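You operate a simulated robot arm through the tools that you are given. There is no shell and no other tool. Be economical: measure what you need, move in short steps, check, and stop when the job is done.

You are at the controls of a simulated robot arm. One attempt, no reset.

Task
A block lies in the scanner: scan and sort it, then scan the blue block.
Fine: the first goes to the cell with its code; the blue block stays in the shut drawer.

The check looks at the end state, three seconds after you hand in, the way a careful person would. Anything else that was tipped, shoved, dropped, spilled or broken makes it a failure.

Robot
A 6-joint arm with a two-finger parallel gripper, fixed in place. Base frame: the origin is at the foot of the arm, x ahead of it, y to its left, z up; the work surface is at about z = 4. Readings come in mm, degrees, newtons and seconds.
With the tool pointing down near the work surface it reaches from about 140 to 580 mm from the base axis. Its first joint turns from -66.0 to 66.0 degrees. Payload 2.1 kg.
The TCP is the grasp point between the finger pads, 30 mm short of the fingertips. In the tool frame z runs along the fingers and y along their closing line. The gripper opens to 94 mm. The fingers are 28 mm wide and 10 mm thick; the gripper's body (50 by 96 mm) begins 55 mm behind the TCP.
Orientation is that of the tool frame in the base frame, as a unit quaternion [w, x, y, z]. With the fingers straight down and closing along the base's y, the tool's x points along the base's -x, its y along +y and its z along -z.

Tools
- The arm moves only by the tool arm_command. Its argument "commands" is a list of rows, each a list of 6 numbers: the shift along the tool's x, y, z in mm, then the turn, a rotation vector about the tool's x, y, z in degrees. In form: [[tx, ty, tz, rx, ry, rz], ...]. A call has 1 to 20 rows; each row shifts and turns the commanded pose from where the row before left it, along the tool's axes as they then stand. "fingers" is the finger opening in mm, from 0 to 94, set as the call begins (left out, the last holds). Each row takes 0.2 s and may step no farther than 50 mm and 8.6 degrees from the row before; otherwise, or with a gripper value out of range, the whole call is refused. A pose out of reach is approached as far as the arm can. The call stops where the force on the tool passes 40 N (or 10 N more than at its start, if that is more) or the arm is blocked; 0.2 s more then pass. The fingers move at their own pace (about 72 mm/s each) and stop on an object; they squeeze with about 26 N. The grip force told is the motor's: it shows also when the fingers shut on nothing. Time passes only in rows, and 0.2 s behind the last, so rows that do not move let the fingers close. The reply holds the time, the measured pose of the TCP, the force on the tool along the base axes, the opening and the grip force, in the units named above and with some noise, with the torque about the TCP (base axes, N m) and any sound that the robot's microphone picked up.
- Cameras (640 x 400 px; columns grow to the right, rows downward): "scene" is fixed at [46.8, -367.9, 476.3]; the picture's right is [0.84, -0.54, 0.00], its down [-0.36, -0.56, -0.75] and it looks along [0.41, 0.63, -0.66] (base axes); focal length 214 px, centre (320, 200). "wrist" rides on the gripper at [76, 14, -103] in the tool frame; the picture's right is [-0.18, 0.98, 0.00], its down [-0.75, -0.14, -0.64] and it looks along [-0.63, -0.12, 0.77] (tool axes); focal length 243 px, centre (320, 200).
- get_image(camera): a new picture of that camera. It takes no simulated time.
- measure_at(camera, pixels): for up to 12 pixels [column, row] of the newest picture of that camera ("zoom" is the newest enlarged one), the place [x, y, z] in the base frame of the surface seen there, good to about 2 mm. It takes no simulated time.
- zoom(camera, box): a new picture of the part [left, top, right, bottom] of that camera's present view, enlarged. It takes no simulated time.
- job_done(): hands the job in; it is judged then, once.

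Keep the steps short. Do not move on a guess: measure, check each grasp and each placing, and mend mistakes. In all there are 80 turns and 38 pictures (those below and enlarged ones count). Leave the gripper open and the arm clear of the work at the hand-in unless told otherwise, and finish with a single line.

The tools are called after "Call:" as name(argument=value, ...) on one line, values as JSON. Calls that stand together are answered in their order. arm_command: Moves the arm, as the interface text tells. Its arguments: {"type":"object","properties":{"commands":{"type":"array","items":{"type":"array","items":{"type":"number"}}},"fingers":{"type":"number"}},"required":["commands"]} The other tools are called the same way: get_image (camera) takes a picture; measure_at (camera, pixels) gives the place of the surface under pixels of a picture; zoom (camera, box) takes an enlarged picture of a part of a camera's view; job_done () hands the job in.

At the start:

```text
clock: 0.0
position: [293.3, 90.3, 337.6]
ee_rot: [0.001, 0.0, 1.0, 0.0]
contact_force: [-0.4, -0.5, 0.1]
wrist_torque: [0.02, 0.06, -0.02]
finger_gap: 94.1
gripper_force: 0.2
```

scene: 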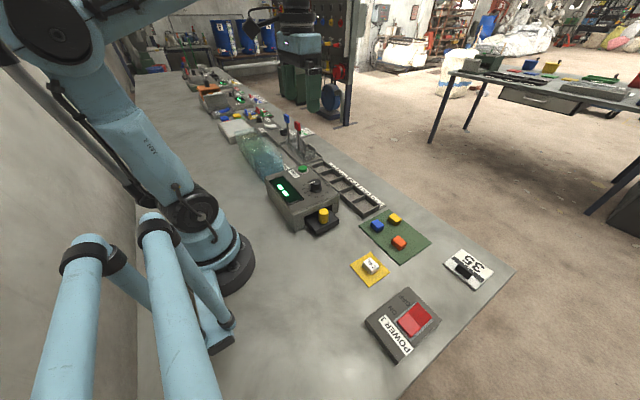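
wrist: 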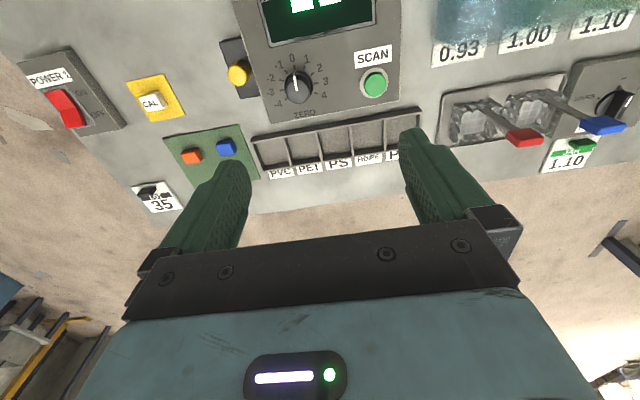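

I see a scanner with a display, a yellow block in its tray, a row of labelled cells and a green mat with blocks. I'll zoom in on both views to read the details.

Call:
zoom(camera="wrist", box=[220, 0, 440, 190])

Call:
zoom(camera="wrist", box=[420, 0, 640, 190])

Call:
zoom(camera="scene", box=[250, 150, 450, 280])

Call:
zoom(camera="scene", box=[170, 60, 330, 180])

```text
2.11 times, centred on (330, 95) of wrist
```

zoom: 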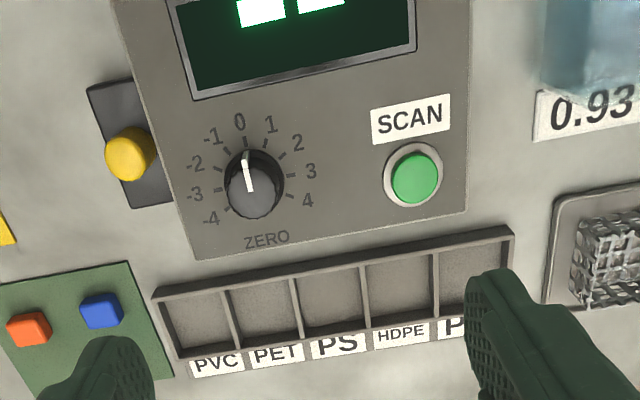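

```text
2.11 times, centred on (530, 95) of wrist
```

zoom: 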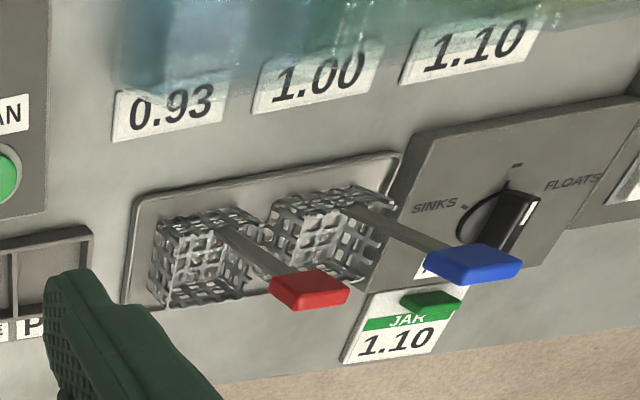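

```text
3.08 times, centred on (350, 215) of scene
```

zoom: 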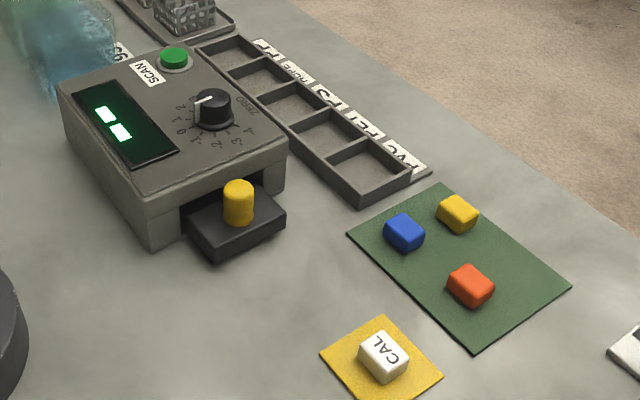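

```text
3.33 times, centred on (250, 120) of scene
```

zoom: 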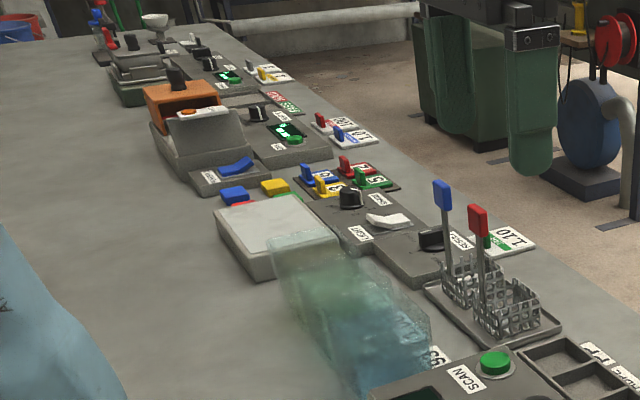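

The display shows "- -", the drawer has a yellow knob, and there is a CAL block plus a ZERO dial. I'll measure the key parts and zoom in on the power box and CAL pad.

Call:
measure_at(camera="wrist", pixels=[[238, 74], [374, 82], [295, 85], [193, 156], [226, 147], [150, 102], [65, 108], [278, 152], [305, 148], [335, 140], [367, 133], [147, 190]])

Call:
measure_at(camera="scene", pixels=[[324, 211], [324, 222], [327, 230], [376, 225], [394, 218], [399, 242], [370, 266], [415, 318], [303, 168], [316, 184], [310, 236], [338, 218]])

Call:
zoom(camera="wrist", box=[0, 40, 220, 220])

```text
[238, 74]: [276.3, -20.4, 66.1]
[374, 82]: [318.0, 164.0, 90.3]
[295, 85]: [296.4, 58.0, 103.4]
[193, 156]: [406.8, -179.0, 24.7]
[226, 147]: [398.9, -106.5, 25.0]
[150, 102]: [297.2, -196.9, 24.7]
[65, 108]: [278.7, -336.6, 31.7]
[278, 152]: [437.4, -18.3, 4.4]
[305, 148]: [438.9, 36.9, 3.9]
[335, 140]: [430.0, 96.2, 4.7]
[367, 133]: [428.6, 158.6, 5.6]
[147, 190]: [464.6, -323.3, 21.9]
```

```text
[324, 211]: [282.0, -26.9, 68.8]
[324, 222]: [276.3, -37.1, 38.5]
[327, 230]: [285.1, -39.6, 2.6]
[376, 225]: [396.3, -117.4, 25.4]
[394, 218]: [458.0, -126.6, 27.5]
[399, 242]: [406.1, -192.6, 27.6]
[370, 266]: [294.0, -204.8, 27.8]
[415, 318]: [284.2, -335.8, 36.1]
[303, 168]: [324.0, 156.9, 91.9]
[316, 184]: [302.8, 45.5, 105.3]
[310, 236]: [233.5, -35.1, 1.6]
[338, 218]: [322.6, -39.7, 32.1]
```

```text
2.22 times, centred on (110, 130) of wrist
```

zoom: 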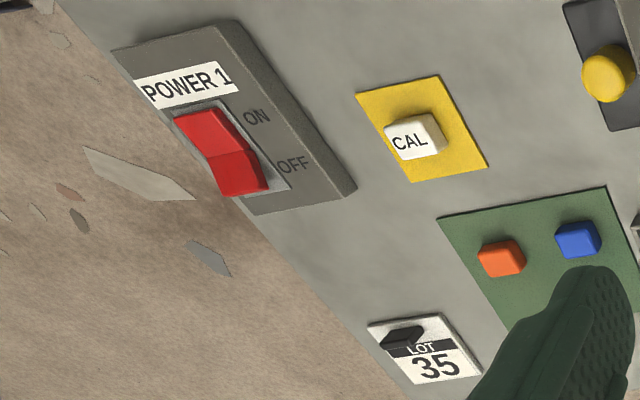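

The SCAN button is at about (321,160,91). With the fingers closed, I'll move above it and stop well short of contact.

Call:
arm_command(commands=[[-7, 18, 40, 0, 0, 0], [-7, 18, 40, 0, 0, 0], [-7, 18, 40, 0, 0, 0], [-6, 16, 40, 0, 0, 0], [0, 0, 25, 0, 0, 0], [0, 0, 0, 0, 0, 0]], fingers=0)

Call:
get_image(camera="wrist")

```text
clock: 1.4
position: [317.7, 159.6, 151.6]
ee_rot: [0.002, 0.0, 1.0, 0.0]
contact_force: [0.3, -0.5, -0.4]
wrist_torque: [-0.01, 0.0, -0.02]
finger_gap: 0.3
gripper_force: 25.6
```

```text
30 pictures are left
```

wrist: 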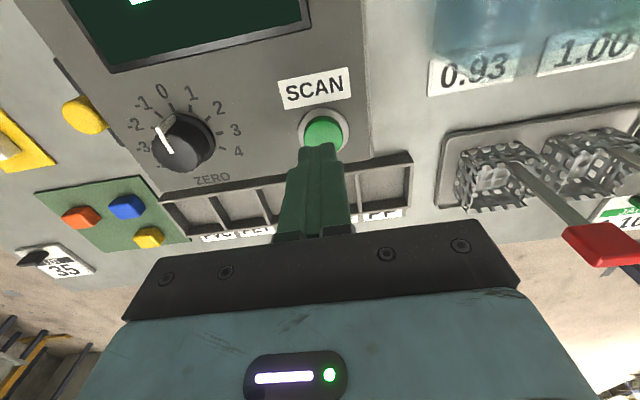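

The fingertips sit just above the green button. I'll measure the button rim to centre on it.

Call:
measure_at(camera="wrist", pixels=[[306, 132], [340, 130], [322, 119], [323, 135], [318, 146], [355, 145], [183, 133], [163, 140], [172, 118]])

Call:
zoom(camera="scene", box=[260, 160, 350, 216])

```text
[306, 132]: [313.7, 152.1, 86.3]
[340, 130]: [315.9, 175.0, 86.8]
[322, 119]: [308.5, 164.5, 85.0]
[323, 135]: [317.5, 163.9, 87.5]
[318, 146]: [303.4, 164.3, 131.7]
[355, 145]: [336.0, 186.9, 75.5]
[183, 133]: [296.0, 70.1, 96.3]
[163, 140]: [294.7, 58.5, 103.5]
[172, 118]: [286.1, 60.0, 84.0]
```

```text
7.11 times, centred on (305, 188) of scene
```

zoom: 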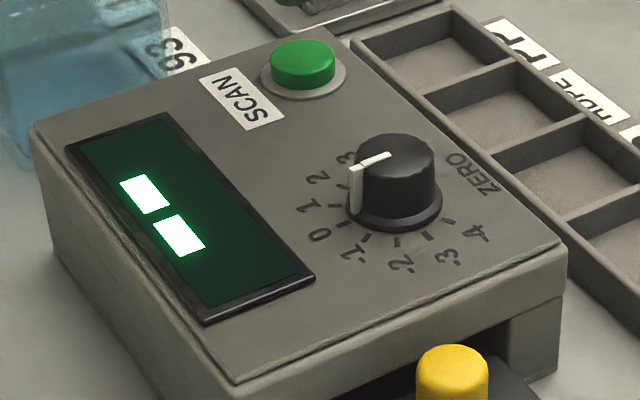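

The ZERO pointer lies near 0 or 1. I'll measure points along its stripe and on the number ticks to settle the setting.

Call:
measure_at(camera="zoom", pixels=[[357, 168], [388, 154], [354, 200], [437, 165], [333, 207], [342, 226], [312, 204], [321, 236], [400, 236], [305, 55], [320, 180], [370, 228]])

```text
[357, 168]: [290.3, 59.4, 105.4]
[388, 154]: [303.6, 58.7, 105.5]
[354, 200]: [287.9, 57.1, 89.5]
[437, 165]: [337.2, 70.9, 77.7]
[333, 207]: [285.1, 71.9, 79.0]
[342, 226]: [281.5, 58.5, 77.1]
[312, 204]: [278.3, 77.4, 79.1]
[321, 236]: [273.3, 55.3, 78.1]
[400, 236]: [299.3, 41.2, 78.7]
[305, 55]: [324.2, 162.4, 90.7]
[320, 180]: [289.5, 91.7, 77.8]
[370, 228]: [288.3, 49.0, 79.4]
```

The stripe points straight along -x at tick 0, so the dial is at 0. Next I'll press SCAN in fine steps; the force stop protects it.

Call:
arm_command(commands=[[-2, 4, 14, 0, 0, 0], [0, 0, 12, 0, 0, 0], [0, 0, 3, 0, 0, 0], [0, 0, 2, 0, 0, 0], [0, 0, 2, 0, 0, 0], [0, 0, 2, 0, 0, 0], [0, 0, 0, 0, 0, 0]])

Call:
zoom(camera="scene", box=[250, 150, 350, 240])

```text
clock: 3.0
position: [321.2, 164.2, 116.5]
ee_rot: [0.001, 0.0, 1.0, -0.001]
contact_force: [1.5, 0.5, 1.1]
wrist_torque: [0.01, 0.0, 0.03]
finger_gap: 0.0
gripper_force: 26.0
```

```text
4.44 times, centred on (300, 195) of scene
```

zoom: 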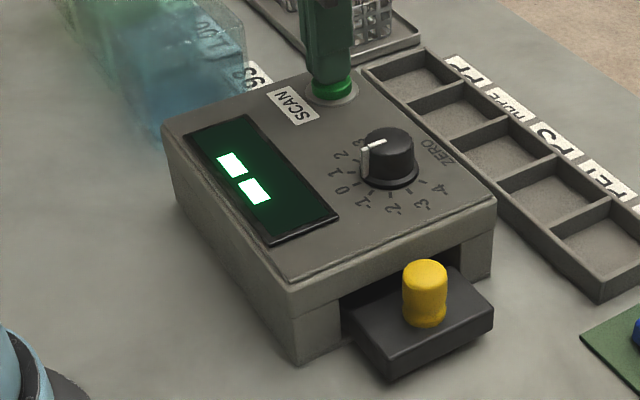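

The tips are at z≈86.5 and touching lightly (about 1 N); the display still shows "- -". I'll press a little further.

Call:
arm_command(commands=[[0, 0, 1.5, 0, 0, 0], [0, 0, 1.5, 0, 0, 0], [0, 0, 1.5, 0, 0, 0], [0, 0, 1.5, 0, 0, 0], [0, 0, 0, 0, 0, 0]])

Call:
zoom(camera="scene", box=[250, 150, 350, 240])

```text
clock: 4.0
position: [322.1, 164.3, 113.6]
ee_rot: [0.001, 0.0, 1.0, -0.001]
contact_force: [-1.0, 0.7, 15.0]
wrist_torque: [0.01, 0.04, -0.02]
finger_gap: 0.0
gripper_force: 25.7
heard: click
stopped in row 4: the force on the tool passed its limit at 48 N (the readings are from after the stop); the commanded pose is now the measured one
```

```text
4.44 times, centred on (300, 195) of scene
```

zoom: 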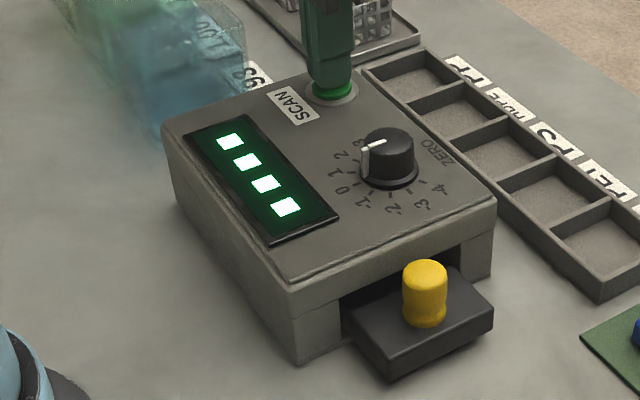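

It clicked and the display went from "--" to "----". I'll release the button, wait a moment and read again.

Call:
arm_command(commands=[[0, 0, -20, 0, 0, 0], [0, 0, -40, 0, 0, 0], [0, 0, -40, 0, 0, 0], [0, 0, 0, 0, 0, 0], [0, 0, 0, 0, 0, 0], [0, 0, 0, 0, 0, 0], [0, 0, 0, 0, 0, 0], [0, 0, 0, 0, 0, 0]])

Call:
zoom(camera="scene", box=[250, 150, 350, 240])

```text
clock: 5.8
position: [323.6, 164.8, 217.0]
ee_rot: [0.001, 0.0, 1.0, 0.0]
contact_force: [-0.1, -0.6, 0.3]
wrist_torque: [0.02, -0.03, 0.02]
finger_gap: 0.3
gripper_force: 26.1
```

```text
4.44 times, centred on (300, 195) of scene
```

zoom: 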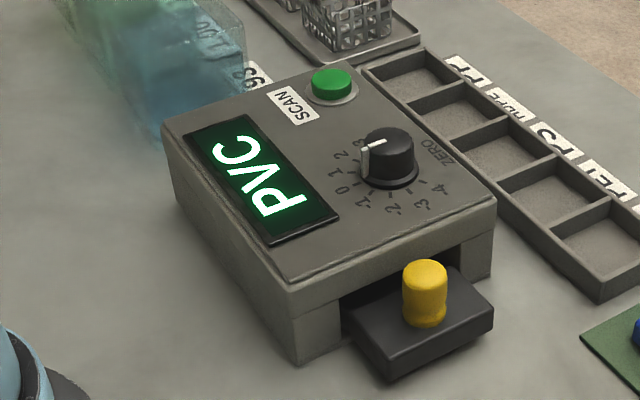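

After the scan it reads PVC. Before trusting that, I'd like to check the calibration with the CAL block. First I'll measure the drawer knob and drawer geometry.

Call:
measure_at(camera="zoom", pixels=[[426, 268], [406, 290], [445, 290], [425, 310], [385, 340], [465, 290], [388, 365], [490, 320], [340, 305], [300, 320], [480, 255], [400, 270]])

Call:
zoom(camera="scene", box=[350, 190, 440, 290])

```text
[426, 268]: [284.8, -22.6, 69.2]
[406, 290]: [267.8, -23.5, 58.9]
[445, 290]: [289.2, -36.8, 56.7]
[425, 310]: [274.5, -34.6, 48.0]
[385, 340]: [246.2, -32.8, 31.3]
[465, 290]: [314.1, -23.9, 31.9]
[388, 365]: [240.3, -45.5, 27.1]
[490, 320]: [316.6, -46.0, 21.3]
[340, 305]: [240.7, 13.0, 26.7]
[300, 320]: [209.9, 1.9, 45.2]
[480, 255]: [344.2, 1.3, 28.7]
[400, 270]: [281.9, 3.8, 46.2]
```

```text
4.00 times, centred on (395, 240) of scene
```

zoom: 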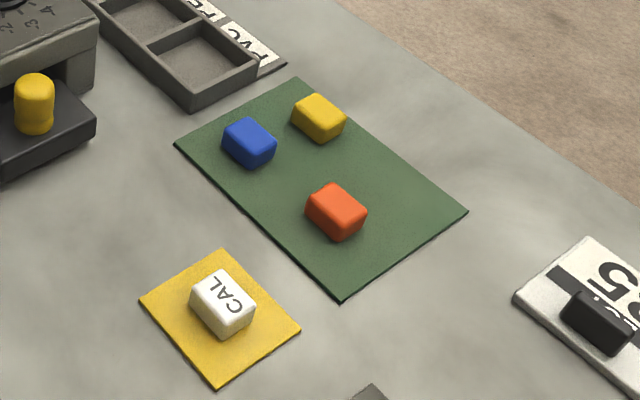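

The knob is centred near (281,-24) and spans z 32–69; the scanner face is at y≈0. I'll turn the gripper 90° so it closes along x, open it to 60, and move above the knob.

Call:
arm_command(commands=[[0, 0, 0, 0, 0, -8.182], [0, 0, 0, 0, 0, -8.182], [0, 0, 0, 0, 0, -8.182], [0, 0, 0, 0, 0, -8.182], [0, 0, 0, 0, 0, -8.182], [0, 0, 0, 0, 0, -8.182], [0, 0, 0, 0, 0, -8.182], [0, 0, 0, 0, 0, -8.182], [0, 0, 0, 0, 0, -8.182], [0, 0, 0, 0, 0, -8.182], [0, 0, 0, 0, 0, -8.182], [38, 8.5, 10, 0, 0, 0], [38, 8.5, 10, 0, 0, 0], [38, 8.5, 10, 0, 0, 0], [38, 8.5, 15, 0, 0, 0], [37, 8.5, 15, 0, 0, 0], [0, 0, 0, 0, 0, 0]], fingers=60)

Call:
get_image(camera="wrist")

```text
clock: 9.4
position: [279.7, -22.4, 153.0]
ee_rot: [0.0, 0.707, -0.707, 0.0]
contact_force: [-0.6, -0.4, 0.3]
wrist_torque: [-0.03, -0.02, 0.0]
finger_gap: 60.1
gripper_force: 0.1
```

```text
24 pictures are left
```

wrist: 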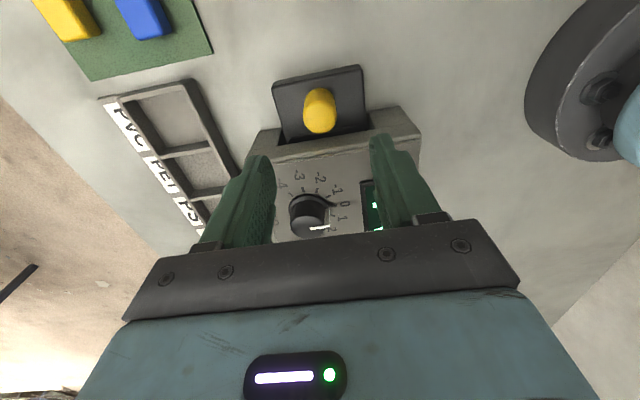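

The knob at (319,110) sits between the fingers. I'll measure it in this view.

Call:
measure_at(camera="wrist", pixels=[[319, 95], [306, 108], [334, 108], [320, 125], [285, 110], [358, 100], [350, 70], [300, 150], [172, 118], [210, 165]])

```text
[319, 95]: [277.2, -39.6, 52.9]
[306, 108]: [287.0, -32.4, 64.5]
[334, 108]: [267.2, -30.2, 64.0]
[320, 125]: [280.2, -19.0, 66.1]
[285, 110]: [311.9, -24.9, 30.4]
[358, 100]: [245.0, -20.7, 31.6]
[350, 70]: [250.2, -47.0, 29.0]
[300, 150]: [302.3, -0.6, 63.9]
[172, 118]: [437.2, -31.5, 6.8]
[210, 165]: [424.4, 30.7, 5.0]
```

Knob centre is (278,-26). I'll descend to z≈66 and close on it.

Call:
arm_command(commands=[[3.6, 1.7, 30, 0, 0, 0], [0, 0, 30, 0, 0, 0], [0, 0, 20, 0, 0, 0], [0, 0, 6, 0, 0, 0], [0, 0, 0, 0, 0, 0]])

Call:
arm_command(commands=[[0, 0, 0, 0, 0, 0], [0, 0, 0, 0, 0, 0], [0, 0, 0, 0, 0, 0]], fingers=0)

```text
clock: 10.6
position: [278.2, -28.9, 65.3]
ee_rot: [0.0, -0.707, 0.707, 0.0]
contact_force: [-0.3, -0.4, 0.3]
wrist_torque: [0.0, -0.01, -0.04]
finger_gap: 59.9
gripper_force: 0.2
```

```text
clock: 11.4
position: [279.7, -28.4, 66.4]
ee_rot: [0.001, -0.707, 0.707, -0.002]
contact_force: [27.3, 0.0, -14.8]
wrist_torque: [0.06, 0.87, -0.1]
finger_gap: 27.7
gripper_force: 44.7
```

The knob is gripped (gap 27.7), but there is a 27 N side load along x, so I'm slightly off-centre. I'll shift +x by 2 mm to relax it.

Call:
arm_command(commands=[[0, -1.5, -0.5, 0, 0, 0], [0, -0.5, 0, 0, 0, 0], [0, 0, 0, 0, 0, 0]])

```text
clock: 12.0
position: [279.9, -28.2, 65.0]
ee_rot: [-0.001, 0.707, -0.707, 0.001]
contact_force: [3.2, 0.2, -7.0]
wrist_torque: [0.16, 0.77, 0.01]
finger_gap: 27.6
gripper_force: 44.7
stopped in row 3: the force on the tool passed its limit at 43 N (the readings are from after the stop); the commanded pose is now the measured one
```

The side load is gone. I'll pull the drawer out (-y) in 8 mm steps.

Call:
arm_command(commands=[[4, 0, 0, 0, 0, 0], [8, 0, 0, 0, 0, 0], [8, 0, 0, 0, 0, 0], [8, 0, 0, 0, 0, 0], [8, 0, 0, 0, 0, 0], [8, 0, 0, 0, 0, 0], [8, 0, 0, 0, 0, 0]])

Call:
zoom(camera="scene", box=[250, 150, 410, 260])

```text
clock: 12.7
position: [279.3, -41.5, 65.3]
ee_rot: [0.0, -0.707, 0.707, -0.001]
contact_force: [1.6, -1.7, 6.5]
wrist_torque: [0.23, 0.53, 0.04]
finger_gap: 27.6
gripper_force: 45.6
stopped in row 3: the force on the tool passed its limit at 42 N (the readings are from after the stop); the commanded pose is now the measured one
```

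```text
3.64 times, centred on (330, 205) of scene
```

zoom: 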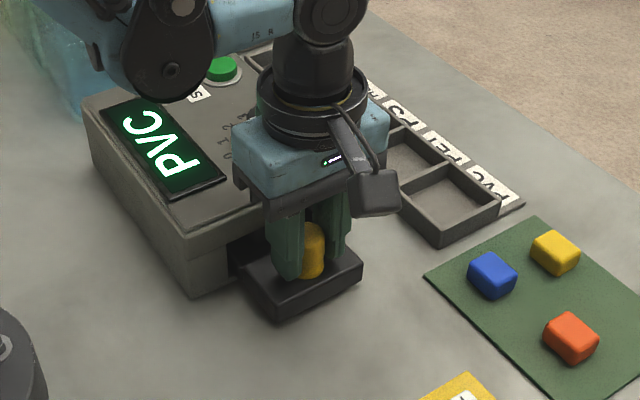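

The drawer came about 13 mm, then the force limit tripped. I'll continue in gentler 3 mm steps.

Call:
arm_command(commands=[[3, 0, 0, 0, 0, 0], [3, 0, 0, 0, 0, 0], [3, 0, 0, 0, 0, 0], [3, 0, 0, 0, 0, 0], [3, 0, 0, 0, 0, 0], [3, 0, 0, 0, 0, 0], [3, 0, 0, 0, 0, 0], [3, 0, 0, 0, 0, 0], [3, 0, 0, 0, 0, 0], [3, 0, 0, 0, 0, 0], [3, 0, 0, 0, 0, 0], [3, 0, 0, 0, 0, 0]])

```text
clock: 13.2
position: [279.3, -44.3, 66.5]
ee_rot: [-0.001, 0.707, -0.707, 0.002]
contact_force: [2.2, -0.9, -8.3]
wrist_torque: [0.24, 0.77, 0.07]
finger_gap: 27.5
gripper_force: 44.7
stopped in row 2: the force on the tool passed its limit at 41 N (the readings are from after the stop); the commanded pose is now the measured one
```

The grip force reads higher than nominal, and the force spikes look like squeeze fighting rather than drawer drag. I'll ease the finger setting to 25 and pull again.

Call:
arm_command(commands=[[0, 0, 0, 0, 0, 0], [0, 0, 0, 0, 0, 0], [1.5, 0, 0, 0, 0, 0], [1.5, 0, 0, 0, 0, 0], [2, 0, 0, 0, 0, 0], [2, 0, 0, 0, 0, 0], [2, 0, 0, 0, 0, 0], [2, 0, 0, 0, 0, 0], [2, 0, 0, 0, 0, 0]], fingers=25)

```text
clock: 15.0
position: [280.1, -55.7, 66.4]
ee_rot: [-0.001, 0.707, -0.707, 0.003]
contact_force: [3.5, 0.4, -6.7]
wrist_torque: [0.26, 0.83, -0.01]
finger_gap: 27.7
gripper_force: 44.9
stopped in row 9: the force on the tool passed its limit at 43 N (the readings are from after the stop); the commanded pose is now the measured one
```

It moved about 11 mm more. I'll check progress in the picture.

Call:
zoom(camera="scene", box=[270, 170, 370, 250])

```text
5.00 times, centred on (320, 210) of scene
```

zoom: 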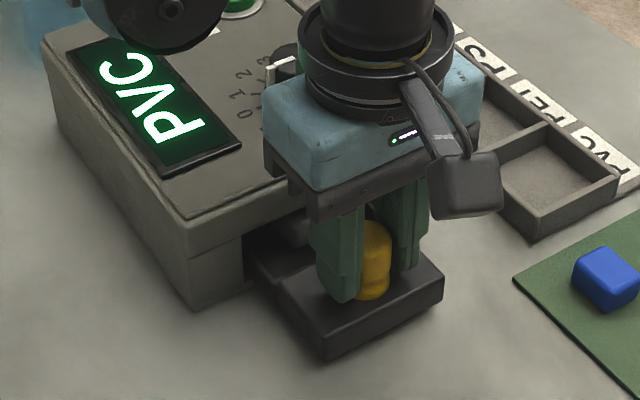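

The drawer is sliding and the tray is appearing behind the front. I'll keep pulling in 2 mm steps.

Call:
arm_command(commands=[[0, 0, 0, 0, 0, 0], [2, 0, 0, 0, 0, 0], [2, 0, 0, 0, 0, 0], [2, 0, 0, 0, 0, 0], [2, 0, 0, 0, 0, 0], [2, 0, 0, 0, 0, 0], [2, 0, 0, 0, 0, 0], [2, 0, 0, 0, 0, 0], [2, 0, 0, 0, 0, 0], [2, 0, 0, 0, 0, 0], [2, 0, 0, 0, 0, 0], [2, 0, 0, 0, 0, 0], [2, 0, 0, 0, 0, 0], [2, 0, 0, 0, 0, 0], [2, 0, 0, 0, 0, 0], [2, 0, 0, 0, 0, 0], [2, 0, 0, 0, 0, 0], [2, 0, 0, 0, 0, 0], [2, 0, 0, 0, 0, 0]])

```text
clock: 16.8
position: [280.3, -68.5, 65.3]
ee_rot: [0.002, -0.707, 0.707, -0.003]
contact_force: [2.1, -0.5, -6.3]
wrist_torque: [0.31, 0.95, -0.06]
finger_gap: 27.5
gripper_force: 44.9
stopped in row 9: the force on the tool passed its limit at 45 N (the readings are from after the stop); the commanded pose is now the measured one
```

Another 13 mm gained. I'll repeat.

Call:
arm_command(commands=[[2, 0, 0, 0, 0, 0], [2, 0, 0, 0, 0, 0], [2, 0, 0, 0, 0, 0], [2, 0, 0, 0, 0, 0], [2, 0, 0, 0, 0, 0], [2, 0, 0, 0, 0, 0], [2, 0, 0, 0, 0, 0], [2, 0, 0, 0, 0, 0], [2, 0, 0, 0, 0, 0], [2, 0, 0, 0, 0, 0]])

Call:
zoom(camera="scene", box=[270, 170, 370, 250])

```text
clock: 17.5
position: [278.9, -72.2, 65.1]
ee_rot: [-0.003, 0.707, -0.707, 0.003]
contact_force: [3.7, -0.9, -6.9]
wrist_torque: [0.33, 0.96, 0.0]
finger_gap: 27.8
gripper_force: 45.0
stopped in row 3: the force on the tool passed its limit at 41 N (the readings are from after the stop); the commanded pose is now the measured one
```

```text
5.00 times, centred on (320, 210) of scene
```

zoom: 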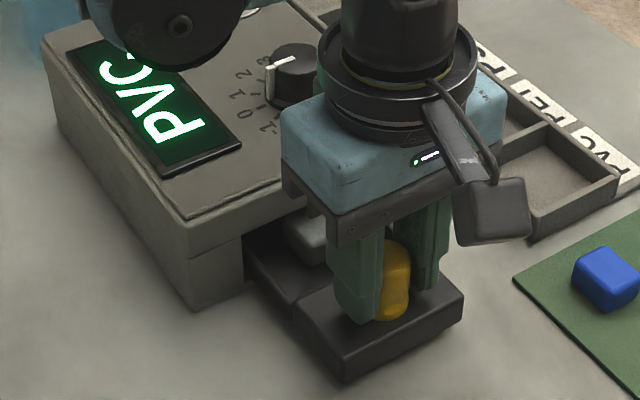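

A whitish block is showing in the tray. Torque is building in the grip, so I'll release, lift, and look from the wrist camera.

Call:
arm_command(commands=[[0, 0, 0, 0, 0, 0], [0, 0, -30, 0, 0, 0], [0, 0, -40, 0, 0, 0], [0, 0, 0, 0, 0, 0]], fingers=60)

Call:
get_image(camera="wrist")

```text
clock: 18.5
position: [282.0, -72.4, 135.3]
ee_rot: [0.003, -0.707, 0.707, -0.003]
contact_force: [0.4, 0.3, 0.1]
wrist_torque: [0.0, 0.04, -0.04]
finger_gap: 59.9
gripper_force: 0.1
```

```text
20 pictures are left
```

wrist: 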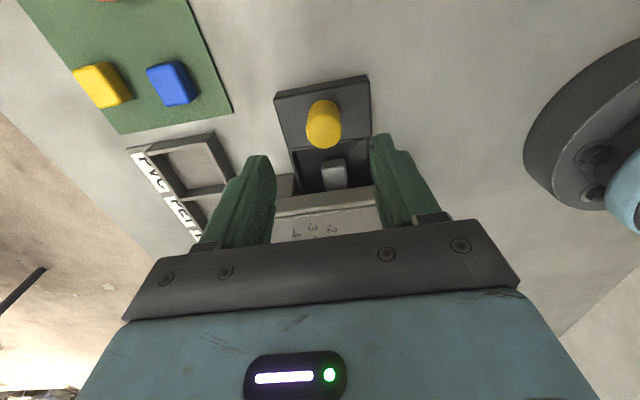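

Call:
measure_at(camera="wrist", pixels=[[322, 103], [311, 122], [340, 122], [323, 140], [335, 165], [335, 182], [310, 170], [355, 165], [320, 195], [300, 160], [285, 120], [360, 110]])

```text
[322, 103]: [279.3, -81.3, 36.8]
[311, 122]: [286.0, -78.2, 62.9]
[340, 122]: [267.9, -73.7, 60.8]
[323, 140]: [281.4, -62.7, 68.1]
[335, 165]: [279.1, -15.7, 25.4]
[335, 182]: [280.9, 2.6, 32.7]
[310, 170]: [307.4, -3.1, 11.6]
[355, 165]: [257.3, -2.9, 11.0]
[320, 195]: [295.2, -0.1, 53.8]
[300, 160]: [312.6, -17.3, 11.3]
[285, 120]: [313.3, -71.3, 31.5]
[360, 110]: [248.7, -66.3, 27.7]
```

The knob is now at (278.5,-72), 46 mm out; the block is in the tray from y≈-15. Rather than squeeze, I'll put the closed fingers behind the knob and pull by hooking it. First I'll position behind the knob.

Call:
arm_command(commands=[[-15, 3, 0, 0, 0, 0], [-15, 0, 0, 0, 0, 0], [0, 0, 0, 0, 0, 0], [0, 0, 30, 0, 0, 0], [0, 0, 25, 0, 0, 0], [0, 0, 9, 0, 0, 0], [0, 0, 0, 0, 0, 0]], fingers=0)

Call:
arm_command(commands=[[3, 0, 0, 0, 0, 0], [3, 0, 0, 0, 0, 0], [3, 0, 0, 0, 0, 0], [3, 0, 0, 0, 0, 0], [3, 0, 0, 0, 0, 0], [3, 0, 0, 0, 0, 0], [3, 0, 0, 0, 0, 0], [3, 0, 0, 0, 0, 0], [3, 0, 0, 0, 0, 0], [3, 0, 0, 0, 0, 0], [3, 0, 0, 0, 0, 0], [3, 0, 0, 0, 0, 0], [3, 0, 0, 0, 0, 0], [3, 0, 0, 0, 0, 0]])

```text
clock: 20.1
position: [276.2, -39.7, 71.8]
ee_rot: [0.003, -0.707, 0.708, -0.004]
contact_force: [-1.1, -0.6, 0.0]
wrist_torque: [0.01, 0.0, -0.01]
finger_gap: 0.0
gripper_force: 25.9
```

```text
clock: 23.1
position: [274.7, -84.1, 72.9]
ee_rot: [0.003, -0.707, 0.707, -0.004]
contact_force: [-0.2, 0.5, -0.7]
wrist_torque: [0.04, 0.0, -0.02]
finger_gap: 0.1
gripper_force: 26.0
```

The pull was smooth with almost no force. I'll raise the arm and look at the tray.

Call:
arm_command(commands=[[-2, 0, 0, 0, 0, 0], [0, 0, -40, 0, 0, 0], [0, 0, -40, 0, 0, 0], [0, 0, 0, 0, 0, 0]], fingers=40)

Call:
get_image(camera="wrist")

```text
clock: 24.1
position: [275.3, -83.2, 149.8]
ee_rot: [0.003, -0.707, 0.708, -0.004]
contact_force: [-0.2, -0.8, 0.5]
wrist_torque: [-0.02, 0.02, -0.02]
finger_gap: 39.9
gripper_force: 0.1
```

```text
19 pictures are left
```

wrist: 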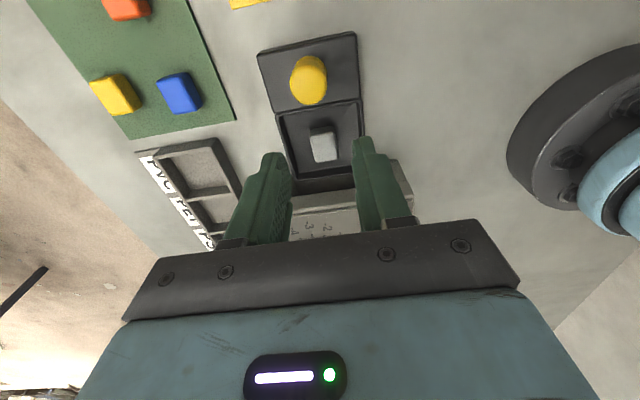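

The grey block is fully exposed at (323,145). I'll measure it, the tray, the PVC cell and the blue block.

Call:
measure_at(camera="wrist", pixels=[[314, 138], [334, 137], [316, 157], [336, 156], [325, 146], [290, 150], [355, 145], [195, 165], [160, 155], [225, 145], [180, 92], [320, 172]])

Call:
zoom(camera="wrist", box=[130, 60, 370, 260])

```text
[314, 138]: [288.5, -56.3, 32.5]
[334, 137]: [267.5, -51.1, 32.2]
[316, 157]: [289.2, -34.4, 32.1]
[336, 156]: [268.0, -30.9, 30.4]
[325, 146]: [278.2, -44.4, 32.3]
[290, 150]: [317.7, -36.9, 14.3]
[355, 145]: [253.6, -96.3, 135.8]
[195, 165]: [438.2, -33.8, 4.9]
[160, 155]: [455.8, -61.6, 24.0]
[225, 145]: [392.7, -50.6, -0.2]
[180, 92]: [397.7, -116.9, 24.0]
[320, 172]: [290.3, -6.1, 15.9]
```

```text
2.00 times, centred on (250, 160) of wrist
```

zoom: 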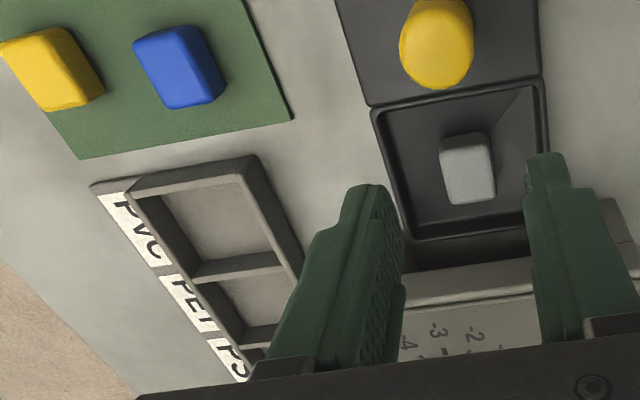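

I'll measure the tray's inner walls and the PVC cell's inner corners on the enlarged picture.

Call:
measure_at(camera="zoom", pixels=[[382, 118], [534, 92], [412, 225], [400, 180], [540, 140], [460, 112], [460, 228], [163, 197], [240, 172], [280, 255], [200, 280], [215, 225]])

```text
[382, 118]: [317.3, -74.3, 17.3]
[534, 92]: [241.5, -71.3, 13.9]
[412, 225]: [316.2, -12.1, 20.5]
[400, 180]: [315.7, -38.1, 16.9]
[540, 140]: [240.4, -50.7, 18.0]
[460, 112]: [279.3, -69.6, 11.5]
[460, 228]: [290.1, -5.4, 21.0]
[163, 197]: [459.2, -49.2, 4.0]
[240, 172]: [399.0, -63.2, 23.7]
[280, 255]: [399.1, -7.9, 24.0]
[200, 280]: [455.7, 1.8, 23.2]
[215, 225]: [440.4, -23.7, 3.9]
```

The tray's inner x range is 243–313, so a 36 mm opening fits. I'll move above the block at (278.5,-43.5) and descend to just above the tray floor.

Call:
arm_command(commands=[[-20, -2, 0, 0, 0, 0], [-19.7, -1.2, 10, 0, 0, 0], [0, 0, 30, 0, 0, 0], [0, 0, 0, 0, 0, 0]], fingers=36)

Call:
get_image(camera="wrist")

```text
clock: 25.1
position: [278.5, -42.9, 112.2]
ee_rot: [0.003, -0.707, 0.707, -0.005]
contact_force: [-0.2, 0.2, -0.1]
wrist_torque: [-0.01, 0.0, 0.02]
finger_gap: 35.9
gripper_force: 0.1
```

```text
17 pictures are left
```

wrist: 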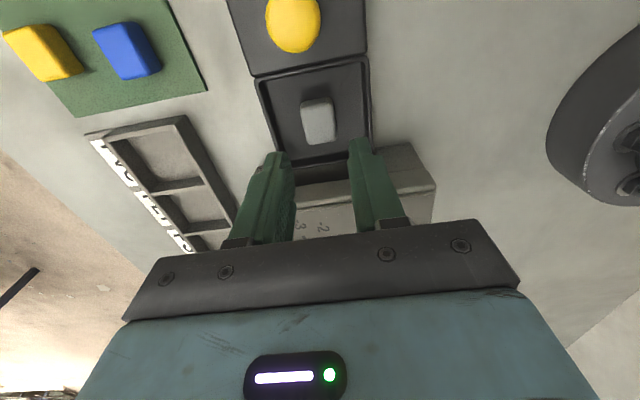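

I'll cross-check the block's centre and the PVC cell corners from here.

Call:
measure_at(camera="wrist", pixels=[[306, 105], [330, 103], [308, 136], [333, 135], [318, 118], [128, 137], [176, 122], [203, 178], [152, 190], [166, 155], [118, 130], [185, 117]])

```text
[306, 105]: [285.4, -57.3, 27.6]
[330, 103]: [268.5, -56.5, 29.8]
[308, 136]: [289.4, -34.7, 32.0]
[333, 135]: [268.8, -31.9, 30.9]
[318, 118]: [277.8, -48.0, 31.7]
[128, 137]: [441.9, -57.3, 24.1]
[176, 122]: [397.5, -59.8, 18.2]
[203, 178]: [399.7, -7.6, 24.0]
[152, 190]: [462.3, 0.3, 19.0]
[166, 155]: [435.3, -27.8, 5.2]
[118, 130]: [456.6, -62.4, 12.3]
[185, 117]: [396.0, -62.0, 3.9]
```

Block centre is (278.5,-44.5), consistent. I'll descend to z≈46 and close.

Call:
arm_command(commands=[[1.5, 0, 30, 0, 0, 0], [0, 0, 25, 0, 0, 0], [0, 0, 8, 0, 0, 0], [0, 0, 2, 0, 0, 0], [0, 0, 0, 0, 0, 0]])

Call:
arm_command(commands=[[0, 0, 0, 0, 0, 0], [0, 0, 0, 0, 0, 0], [0, 0, 0, 0, 0, 0]], fingers=12)

```text
clock: 26.3
position: [281.5, -43.1, 47.7]
ee_rot: [0.004, -0.707, 0.707, -0.004]
contact_force: [-0.2, -0.3, -0.4]
wrist_torque: [0.01, 0.0, 0.03]
finger_gap: 35.9
gripper_force: 0.0
```

```text
clock: 27.1
position: [279.4, -44.4, 48.9]
ee_rot: [-0.002, 0.707, -0.707, 0.005]
contact_force: [-0.6, 0.0, -0.2]
wrist_torque: [0.02, 0.0, -0.01]
finger_gap: 24.4
gripper_force: 26.2
```

The block is held (24.4 mm). I'll lift it and carry it over toward the PVC cell at about (428,-34), staying high.

Call:
arm_command(commands=[[0, 0, -30, 0, 0, 0], [0, 0, -40, 0, 0, 0], [0, 0, -20, 0, 0, 0], [-2, -38, 0, 0, 0, 0], [-2, -37, 0, 0, 0, 0], [-2, -37, 0, 0, 0, 0], [-3, -36, 0, 0, 0, 0], [0, 0, 0, 0, 0, 0]])

Call:
get_image(camera="wrist")

```text
clock: 28.9
position: [423.2, -35.3, 139.1]
ee_rot: [0.003, -0.707, 0.707, -0.004]
contact_force: [-0.5, 0.0, -0.7]
wrist_torque: [0.0, 0.02, 0.03]
finger_gap: 24.4
gripper_force: 26.0
```

```text
16 pictures are left
```

wrist: 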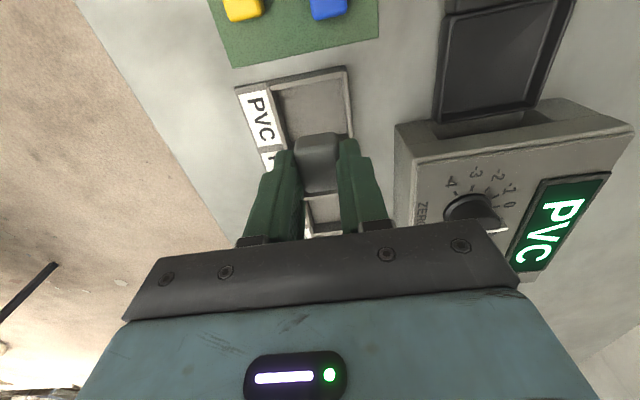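

I'll measure the PVC cell walls from this closer view.

Call:
measure_at(camera="wrist", pixels=[[272, 92], [278, 115], [284, 132], [348, 82], [351, 110], [343, 85], [310, 72], [312, 81], [275, 80], [310, 100], [292, 135], [258, 88]])

Call:
zoom(camera="wrist", box=[220, 50, 380, 170])

```text
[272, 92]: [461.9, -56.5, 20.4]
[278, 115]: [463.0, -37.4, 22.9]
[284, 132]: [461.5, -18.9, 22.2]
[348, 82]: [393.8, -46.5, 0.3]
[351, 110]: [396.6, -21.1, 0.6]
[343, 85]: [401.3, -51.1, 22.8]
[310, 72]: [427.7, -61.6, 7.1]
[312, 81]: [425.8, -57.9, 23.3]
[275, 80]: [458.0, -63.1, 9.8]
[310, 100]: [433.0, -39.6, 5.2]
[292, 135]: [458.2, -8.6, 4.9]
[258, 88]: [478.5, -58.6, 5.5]
```

```text
3.33 times, centred on (300, 110) of wrist
```

zoom: 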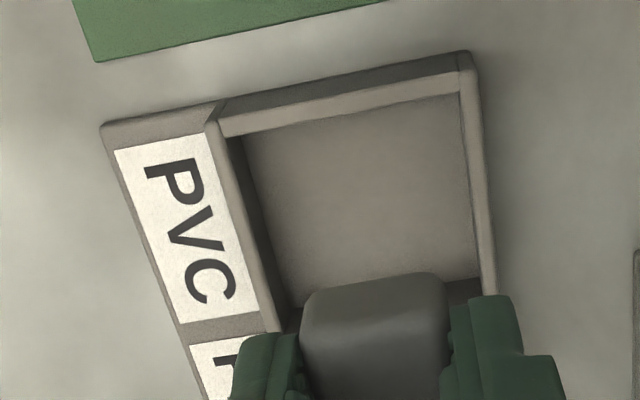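

Cell interior is about x 402–459, y -56 to -9, centre (430.5,-32.5), floor z≈5. I'll shift there and lower to just above the floor.

Call:
arm_command(commands=[[-2.8, -7.3, 0, 0, 0, 0], [0, 0, 30, 0, 0, 0], [0, 0, 30, 0, 0, 0], [0, 0, 0, 0, 0, 0], [0, 0, 0, 0, 0, 0]])

Call:
zoom(camera="wrist", box=[220, 50, 420, 250])

```text
clock: 30.1
position: [434.2, -31.0, 77.6]
ee_rot: [-0.003, 0.707, -0.707, 0.004]
contact_force: [-0.6, 0.1, 0.6]
wrist_torque: [0.02, 0.01, 0.0]
finger_gap: 24.2
gripper_force: 26.4
```

```text
2.00 times, centred on (320, 150) of wrist
```

zoom: 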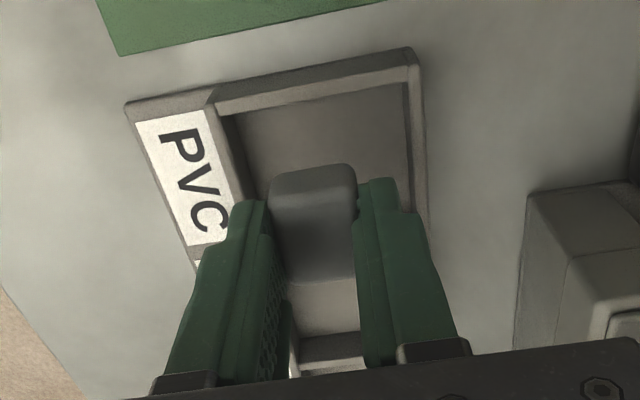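

The block looks a bit off toward +x. I'll take another pose reading and measure the block against the walls.

Call:
arm_command(commands=[[0, 0, 0, 0, 0, 0]])

Call:
measure_at(camera="zoom", pixels=[[275, 190], [352, 190], [312, 180], [225, 160], [412, 130], [240, 205], [395, 200], [318, 168], [315, 95]])

```text
clock: 30.5
position: [434.4, -30.8, 78.2]
ee_rot: [-0.003, 0.707, -0.707, 0.004]
contact_force: [-1.1, -0.6, -0.8]
wrist_torque: [0.03, -0.02, -0.05]
finger_gap: 24.6
gripper_force: 26.3
```

```text
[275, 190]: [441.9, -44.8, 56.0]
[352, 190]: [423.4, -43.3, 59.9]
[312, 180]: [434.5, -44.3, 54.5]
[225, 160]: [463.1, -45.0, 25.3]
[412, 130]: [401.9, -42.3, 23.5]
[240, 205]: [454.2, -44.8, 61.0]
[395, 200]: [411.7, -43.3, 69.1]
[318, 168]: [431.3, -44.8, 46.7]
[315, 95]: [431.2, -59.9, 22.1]
```

Block centre is at x≈433, so I'll shift 2.5 mm toward -x and lower it to the floor gently.

Call:
arm_command(commands=[[1, 2.5, 10, 0, 0, 0], [0, 0, 15, 0, 0, 0], [0, 0, 4, 0, 0, 0], [0, 0, 2, 0, 0, 0], [0, 0, 1, 0, 0, 0], [0, 0, 1, 0, 0, 0], [0, 0, 0, 0, 0, 0]])

```text
clock: 32.1
position: [433.7, -33.1, 45.8]
ee_rot: [0.003, -0.707, 0.708, -0.005]
contact_force: [1.0, -0.4, -0.8]
wrist_torque: [-0.01, 0.06, -0.03]
finger_gap: 24.7
gripper_force: 25.6
```

No contact yet. I'll go down 1 mm at a time until touch.

Call:
arm_command(commands=[[0, 0, 1, 0, 0, 0], [0, 0, 1, 0, 0, 0], [0, 0, 0, 0, 0, 0]])

Call:
zoom(camera="wrist", box=[220, 50, 420, 250])

```text
clock: 32.9
position: [433.4, -32.6, 43.1]
ee_rot: [-0.003, 0.707, -0.707, 0.004]
contact_force: [0.2, 0.7, -0.8]
wrist_torque: [0.01, -0.02, -0.01]
finger_gap: 24.6
gripper_force: 25.9
```

```text
2.00 times, centred on (320, 150) of wrist
```

zoom: 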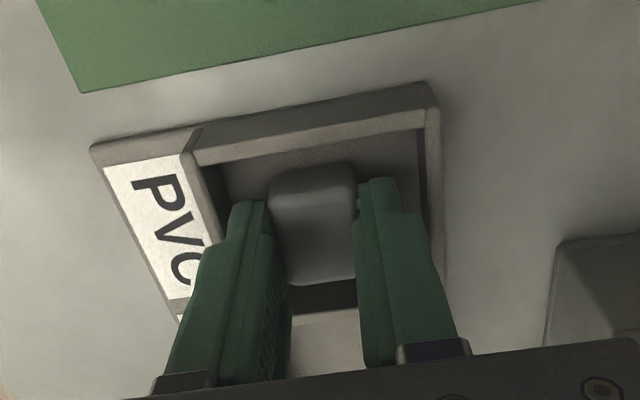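

Inside the cell, the left finger is close to the outer wall. I'll shift 3 mm toward -x, lower 1 mm, then open just enough to release.

Call:
arm_command(commands=[[0, 3, 0, 0, 0, 0], [0, 0, 1, 0, 0, 0], [0, 0, 0, 0, 0, 0]])

Call:
arm_command(commands=[[0, 0, 0, 0, 0, 0], [0, 0, 0, 0, 0, 0], [0, 0, -5, 0, 0, 0], [0, 0, -20, 0, 0, 0], [0, 0, -40, 0, 0, 0], [0, 0, -40, 0, 0, 0], [0, 0, 0, 0, 0, 0]], fingers=29)

Call:
get_image(camera="wrist")

```text
clock: 33.7
position: [430.5, -32.5, 43.1]
ee_rot: [0.004, -0.707, 0.707, -0.004]
contact_force: [-0.9, -0.3, -1.3]
wrist_torque: [-0.03, 0.01, 0.03]
finger_gap: 24.4
gripper_force: 26.2
```

```text
clock: 35.3
position: [428.0, -33.8, 149.1]
ee_rot: [0.004, -0.707, 0.707, -0.004]
contact_force: [0.2, 0.2, -0.3]
wrist_torque: [0.0, 0.0, -0.01]
finger_gap: 28.9
gripper_force: 0.1
```

```text
12 pictures are left
```

wrist: 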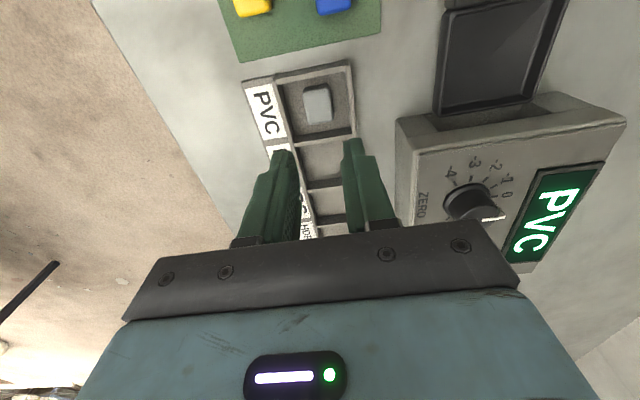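

The block lies flat in the PVC cell. Now I'll check the calibration: move above the CAL block near (296,-201).

Call:
arm_command(commands=[[33.6, 26.4, 0, 0, 0, 0], [33.6, 26.4, 0, 0, 0, 0], [33.6, 26.4, 0, 0, 0, 0], [33.6, 26.4, 0, 0, 0, 0], [33.6, 26.4, 20, 0, 0, 0], [0, 0, 0, 0, 0, 0]], fingers=44)

Call:
get_image(camera="wrist")

```text
clock: 36.7
position: [297.3, -204.3, 125.0]
ee_rot: [0.002, -0.707, 0.707, -0.004]
contact_force: [-1.0, -0.1, -0.3]
wrist_torque: [0.02, 0.0, -0.02]
finger_gap: 44.1
gripper_force: 0.0
```

```text
11 pictures are left
```

wrist: 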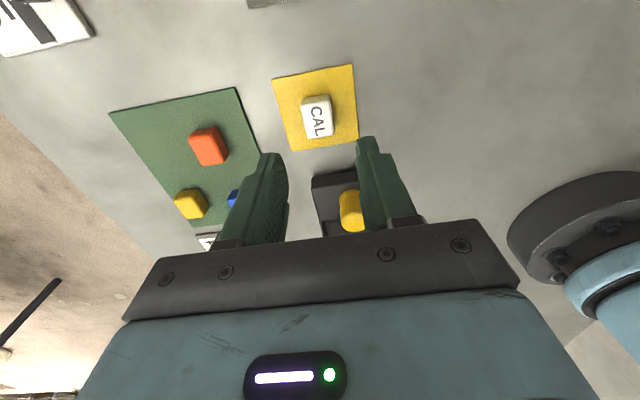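

I'll measure the CAL block's corners and pad, plus the mat blocks for later.

Call:
measure_at(camera="wrist", pixels=[[305, 102], [327, 98], [309, 136], [331, 132], [318, 117], [277, 80], [350, 68], [290, 148], [352, 200], [320, 185], [208, 147], [325, 222]])

```text
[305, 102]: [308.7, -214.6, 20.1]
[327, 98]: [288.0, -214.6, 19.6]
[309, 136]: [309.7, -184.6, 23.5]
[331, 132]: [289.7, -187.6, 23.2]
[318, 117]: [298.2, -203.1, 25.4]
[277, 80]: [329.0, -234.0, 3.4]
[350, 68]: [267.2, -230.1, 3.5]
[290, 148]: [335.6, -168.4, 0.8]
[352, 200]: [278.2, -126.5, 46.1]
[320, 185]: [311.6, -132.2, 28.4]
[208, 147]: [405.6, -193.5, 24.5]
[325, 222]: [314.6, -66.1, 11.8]
```

CAL is centred at (298.5,-201), aligned, top at z 25. I'll descend and grasp it.

Call:
arm_command(commands=[[-3, -1, 30, 0, 0, 0], [0, 0, 30, 0, 0, 0], [0, 0, 18, 0, 0, 0], [0, 0, 5, 0, 0, 0], [0, 0, 0, 0, 0, 0]])

Call:
arm_command(commands=[[0, 0, 0, 0, 0, 0], [0, 0, 0, 0, 0, 0], [0, 0, 0, 0, 0, 0]], fingers=12)

```text
clock: 37.9
position: [298.0, -198.5, 43.3]
ee_rot: [-0.003, 0.707, -0.707, 0.005]
contact_force: [0.6, -0.7, -0.8]
wrist_torque: [-0.02, 0.0, -0.01]
finger_gap: 44.1
gripper_force: 0.0
```

```text
clock: 38.7
position: [299.3, -198.1, 43.0]
ee_rot: [-0.004, 0.708, -0.707, 0.004]
contact_force: [0.8, -0.2, -0.1]
wrist_torque: [0.01, 0.04, -0.04]
finger_gap: 24.7
gripper_force: 25.8
```

CAL is held (24.7). I'll lift it, carry it over the knob to the tray spot (279,-44), and lower it.

Call:
arm_command(commands=[[0, 0, -45, 0, 0, 0], [0, 0, -45, 0, 0, 0], [-40, 5, 0, 0, 0, 0], [-40, 5, 0, 0, 0, 0], [-40, 5, 0, 0, 0, 0], [-35, 5, 0, 0, 0, 0], [0, 0, 0, 0, 0, 0], [0, 0, 40, 0, 0, 0], [0, 0, 30, 0, 0, 0], [0, 0, 0, 0, 0, 0]])

```text
clock: 40.9
position: [279.4, -41.3, 62.7]
ee_rot: [-0.003, 0.708, -0.706, 0.004]
contact_force: [0.1, -0.1, -0.2]
wrist_torque: [-0.04, 0.0, 0.0]
finger_gap: 24.9
gripper_force: 26.0
```

I'm at (279.4,-41.3,62.7). I'll lower to z≈49, release and lift, then take a look.

Call:
arm_command(commands=[[2, 0, 8, 0, 0, 0], [0, 0, 4, 0, 0, 0], [0, 0, 1, 0, 0, 0], [0, 0, 1, 0, 0, 0], [0, 0, 0, 0, 0, 0]])

Call:
arm_command(commands=[[0, 0, 0, 0, 0, 0], [0, 0, 0, 0, 0, 0], [0, 0, -10, 0, 0, 0], [0, 0, -40, 0, 0, 0], [0, 0, -40, 0, 0, 0], [20, 0, 0, 0, 0, 0], [0, 0, 0, 0, 0, 0]], fingers=36)

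Call:
get_image(camera="wrist")

```text
clock: 42.1
position: [279.6, -45.0, 49.7]
ee_rot: [0.003, -0.707, 0.707, -0.005]
contact_force: [-0.1, 0.6, 21.6]
wrist_torque: [0.01, 0.04, 0.01]
finger_gap: 25.0
gripper_force: 25.9
```

```text
clock: 43.7
position: [281.5, -62.8, 139.6]
ee_rot: [-0.002, 0.708, -0.707, 0.004]
contact_force: [0.7, -0.3, -0.5]
wrist_torque: [-0.01, -0.03, -0.01]
finger_gap: 36.1
gripper_force: 0.0
```

```text
10 pictures are left
```

wrist: 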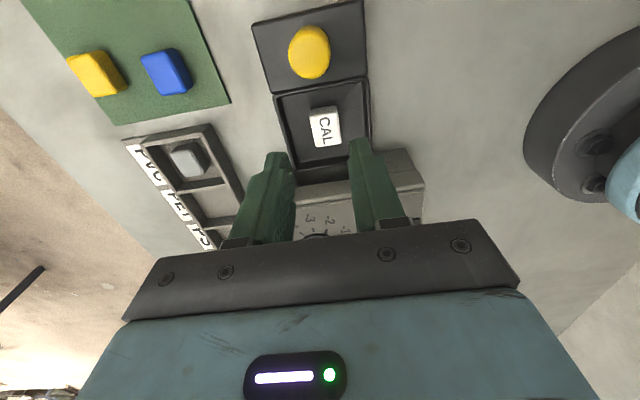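

CAL is flat in the tray. To shut the drawer, I'll go with closed fingers to the outer side of the knob (knob y≈-110) and push +y.

Call:
arm_command(commands=[[28, 1, 0, 0, 0, 0], [28, 1, 0, 0, 0, 0], [28, 1, 0, 0, 0, 0], [0, 0, 0, 0, 0, 0], [0, 0, 35, 0, 0, 0], [0, 0, 32, 0, 0, 0], [0, 0, 0, 0, 0, 0]], fingers=0)

Call:
arm_command(commands=[[-4, 0, 0, 0, 0, 0], [-4, 0, 0, 0, 0, 0], [-5, 0, 0, 0, 0, 0], [-5, 0, 0, 0, 0, 0], [-5, 0, 0, 0, 0, 0], [-5, 0, 0, 0, 0, 0], [-5, 0, 0, 0, 0, 0], [-5, 0, 0, 0, 0, 0], [-5, 0, 0, 0, 0, 0], [-5, 0, 0, 0, 0, 0], [-5, 0, 0, 0, 0, 0], [-5, 0, 0, 0, 0, 0], [-5, 0, 0, 0, 0, 0], [-5, 0, 0, 0, 0, 0], [-5, 0, 0, 0, 0, 0], [-5, 0, 0, 0, 0, 0], [-4, 0, 0, 0, 0, 0]])

```text
clock: 45.3
position: [274.6, -145.7, 72.1]
ee_rot: [0.003, -0.707, 0.708, -0.004]
contact_force: [-0.3, -0.4, 0.3]
wrist_torque: [0.02, 0.01, -0.01]
finger_gap: 0.0
gripper_force: 26.7
```

```text
clock: 48.9
position: [275.0, -66.4, 72.2]
ee_rot: [-0.003, 0.707, -0.707, 0.003]
contact_force: [-0.3, -0.1, 0.0]
wrist_torque: [-0.03, 0.04, 0.01]
finger_gap: 0.2
gripper_force: 25.6
```

Smooth so far; about 15 mm remains. I'll continue in 2 mm steps until it stops.

Call:
arm_command(commands=[[-3, 0, 0, 0, 0, 0], [-3, 0, 0, 0, 0, 0], [-2, 0, 0, 0, 0, 0], [-2, 0, 0, 0, 0, 0], [-2, 0, 0, 0, 0, 0], [-2, 0, 0, 0, 0, 0], [-2, 0, 0, 0, 0, 0], [-1, 0, 0, 0, 0, 0], [-1, 0, 0, 0, 0, 0], [-1, 0, 0, 0, 0, 0], [-1, 0, 0, 0, 0, 0], [-1, 0, 0, 0, 0, 0], [-1, 0, 0, 0, 0, 0]])

```text
clock: 50.8
position: [275.3, -52.8, 73.3]
ee_rot: [-0.002, -0.705, 0.709, -0.009]
contact_force: [-0.4, -5.1, 1.3]
wrist_torque: [-0.04, -0.03, -0.05]
finger_gap: 0.2
gripper_force: 26.7
stopped in row 9: the force on the tool passed its limit at 42 N (the readings are from after the stop); the commanded pose is now the measured one
```

It hit its stop, so the drawer is shut. I'll back off, rise and move over SCAN at (321,163).

Call:
arm_command(commands=[[4, 0, 0, 0, 0, 0], [0, 0, -45, 0, 0, 0], [0, 0, -42, 0, 0, 0], [-44, -9.2, 0, 0, 0, 0], [-44, -9.2, 0, 0, 0, 0], [-44, -9.2, 0, 0, 0, 0], [-44, -9.2, 0, 0, 0, 0], [-44, -9.2, 0, 0, 0, 0], [0, 0, 0, 0, 0, 0]])

```text
clock: 52.8
position: [323.8, 164.9, 154.7]
ee_rot: [-0.002, -0.706, 0.708, -0.009]
contact_force: [0.9, -0.5, 0.0]
wrist_torque: [0.0, 0.02, 0.01]
finger_gap: 0.0
gripper_force: 26.2
```

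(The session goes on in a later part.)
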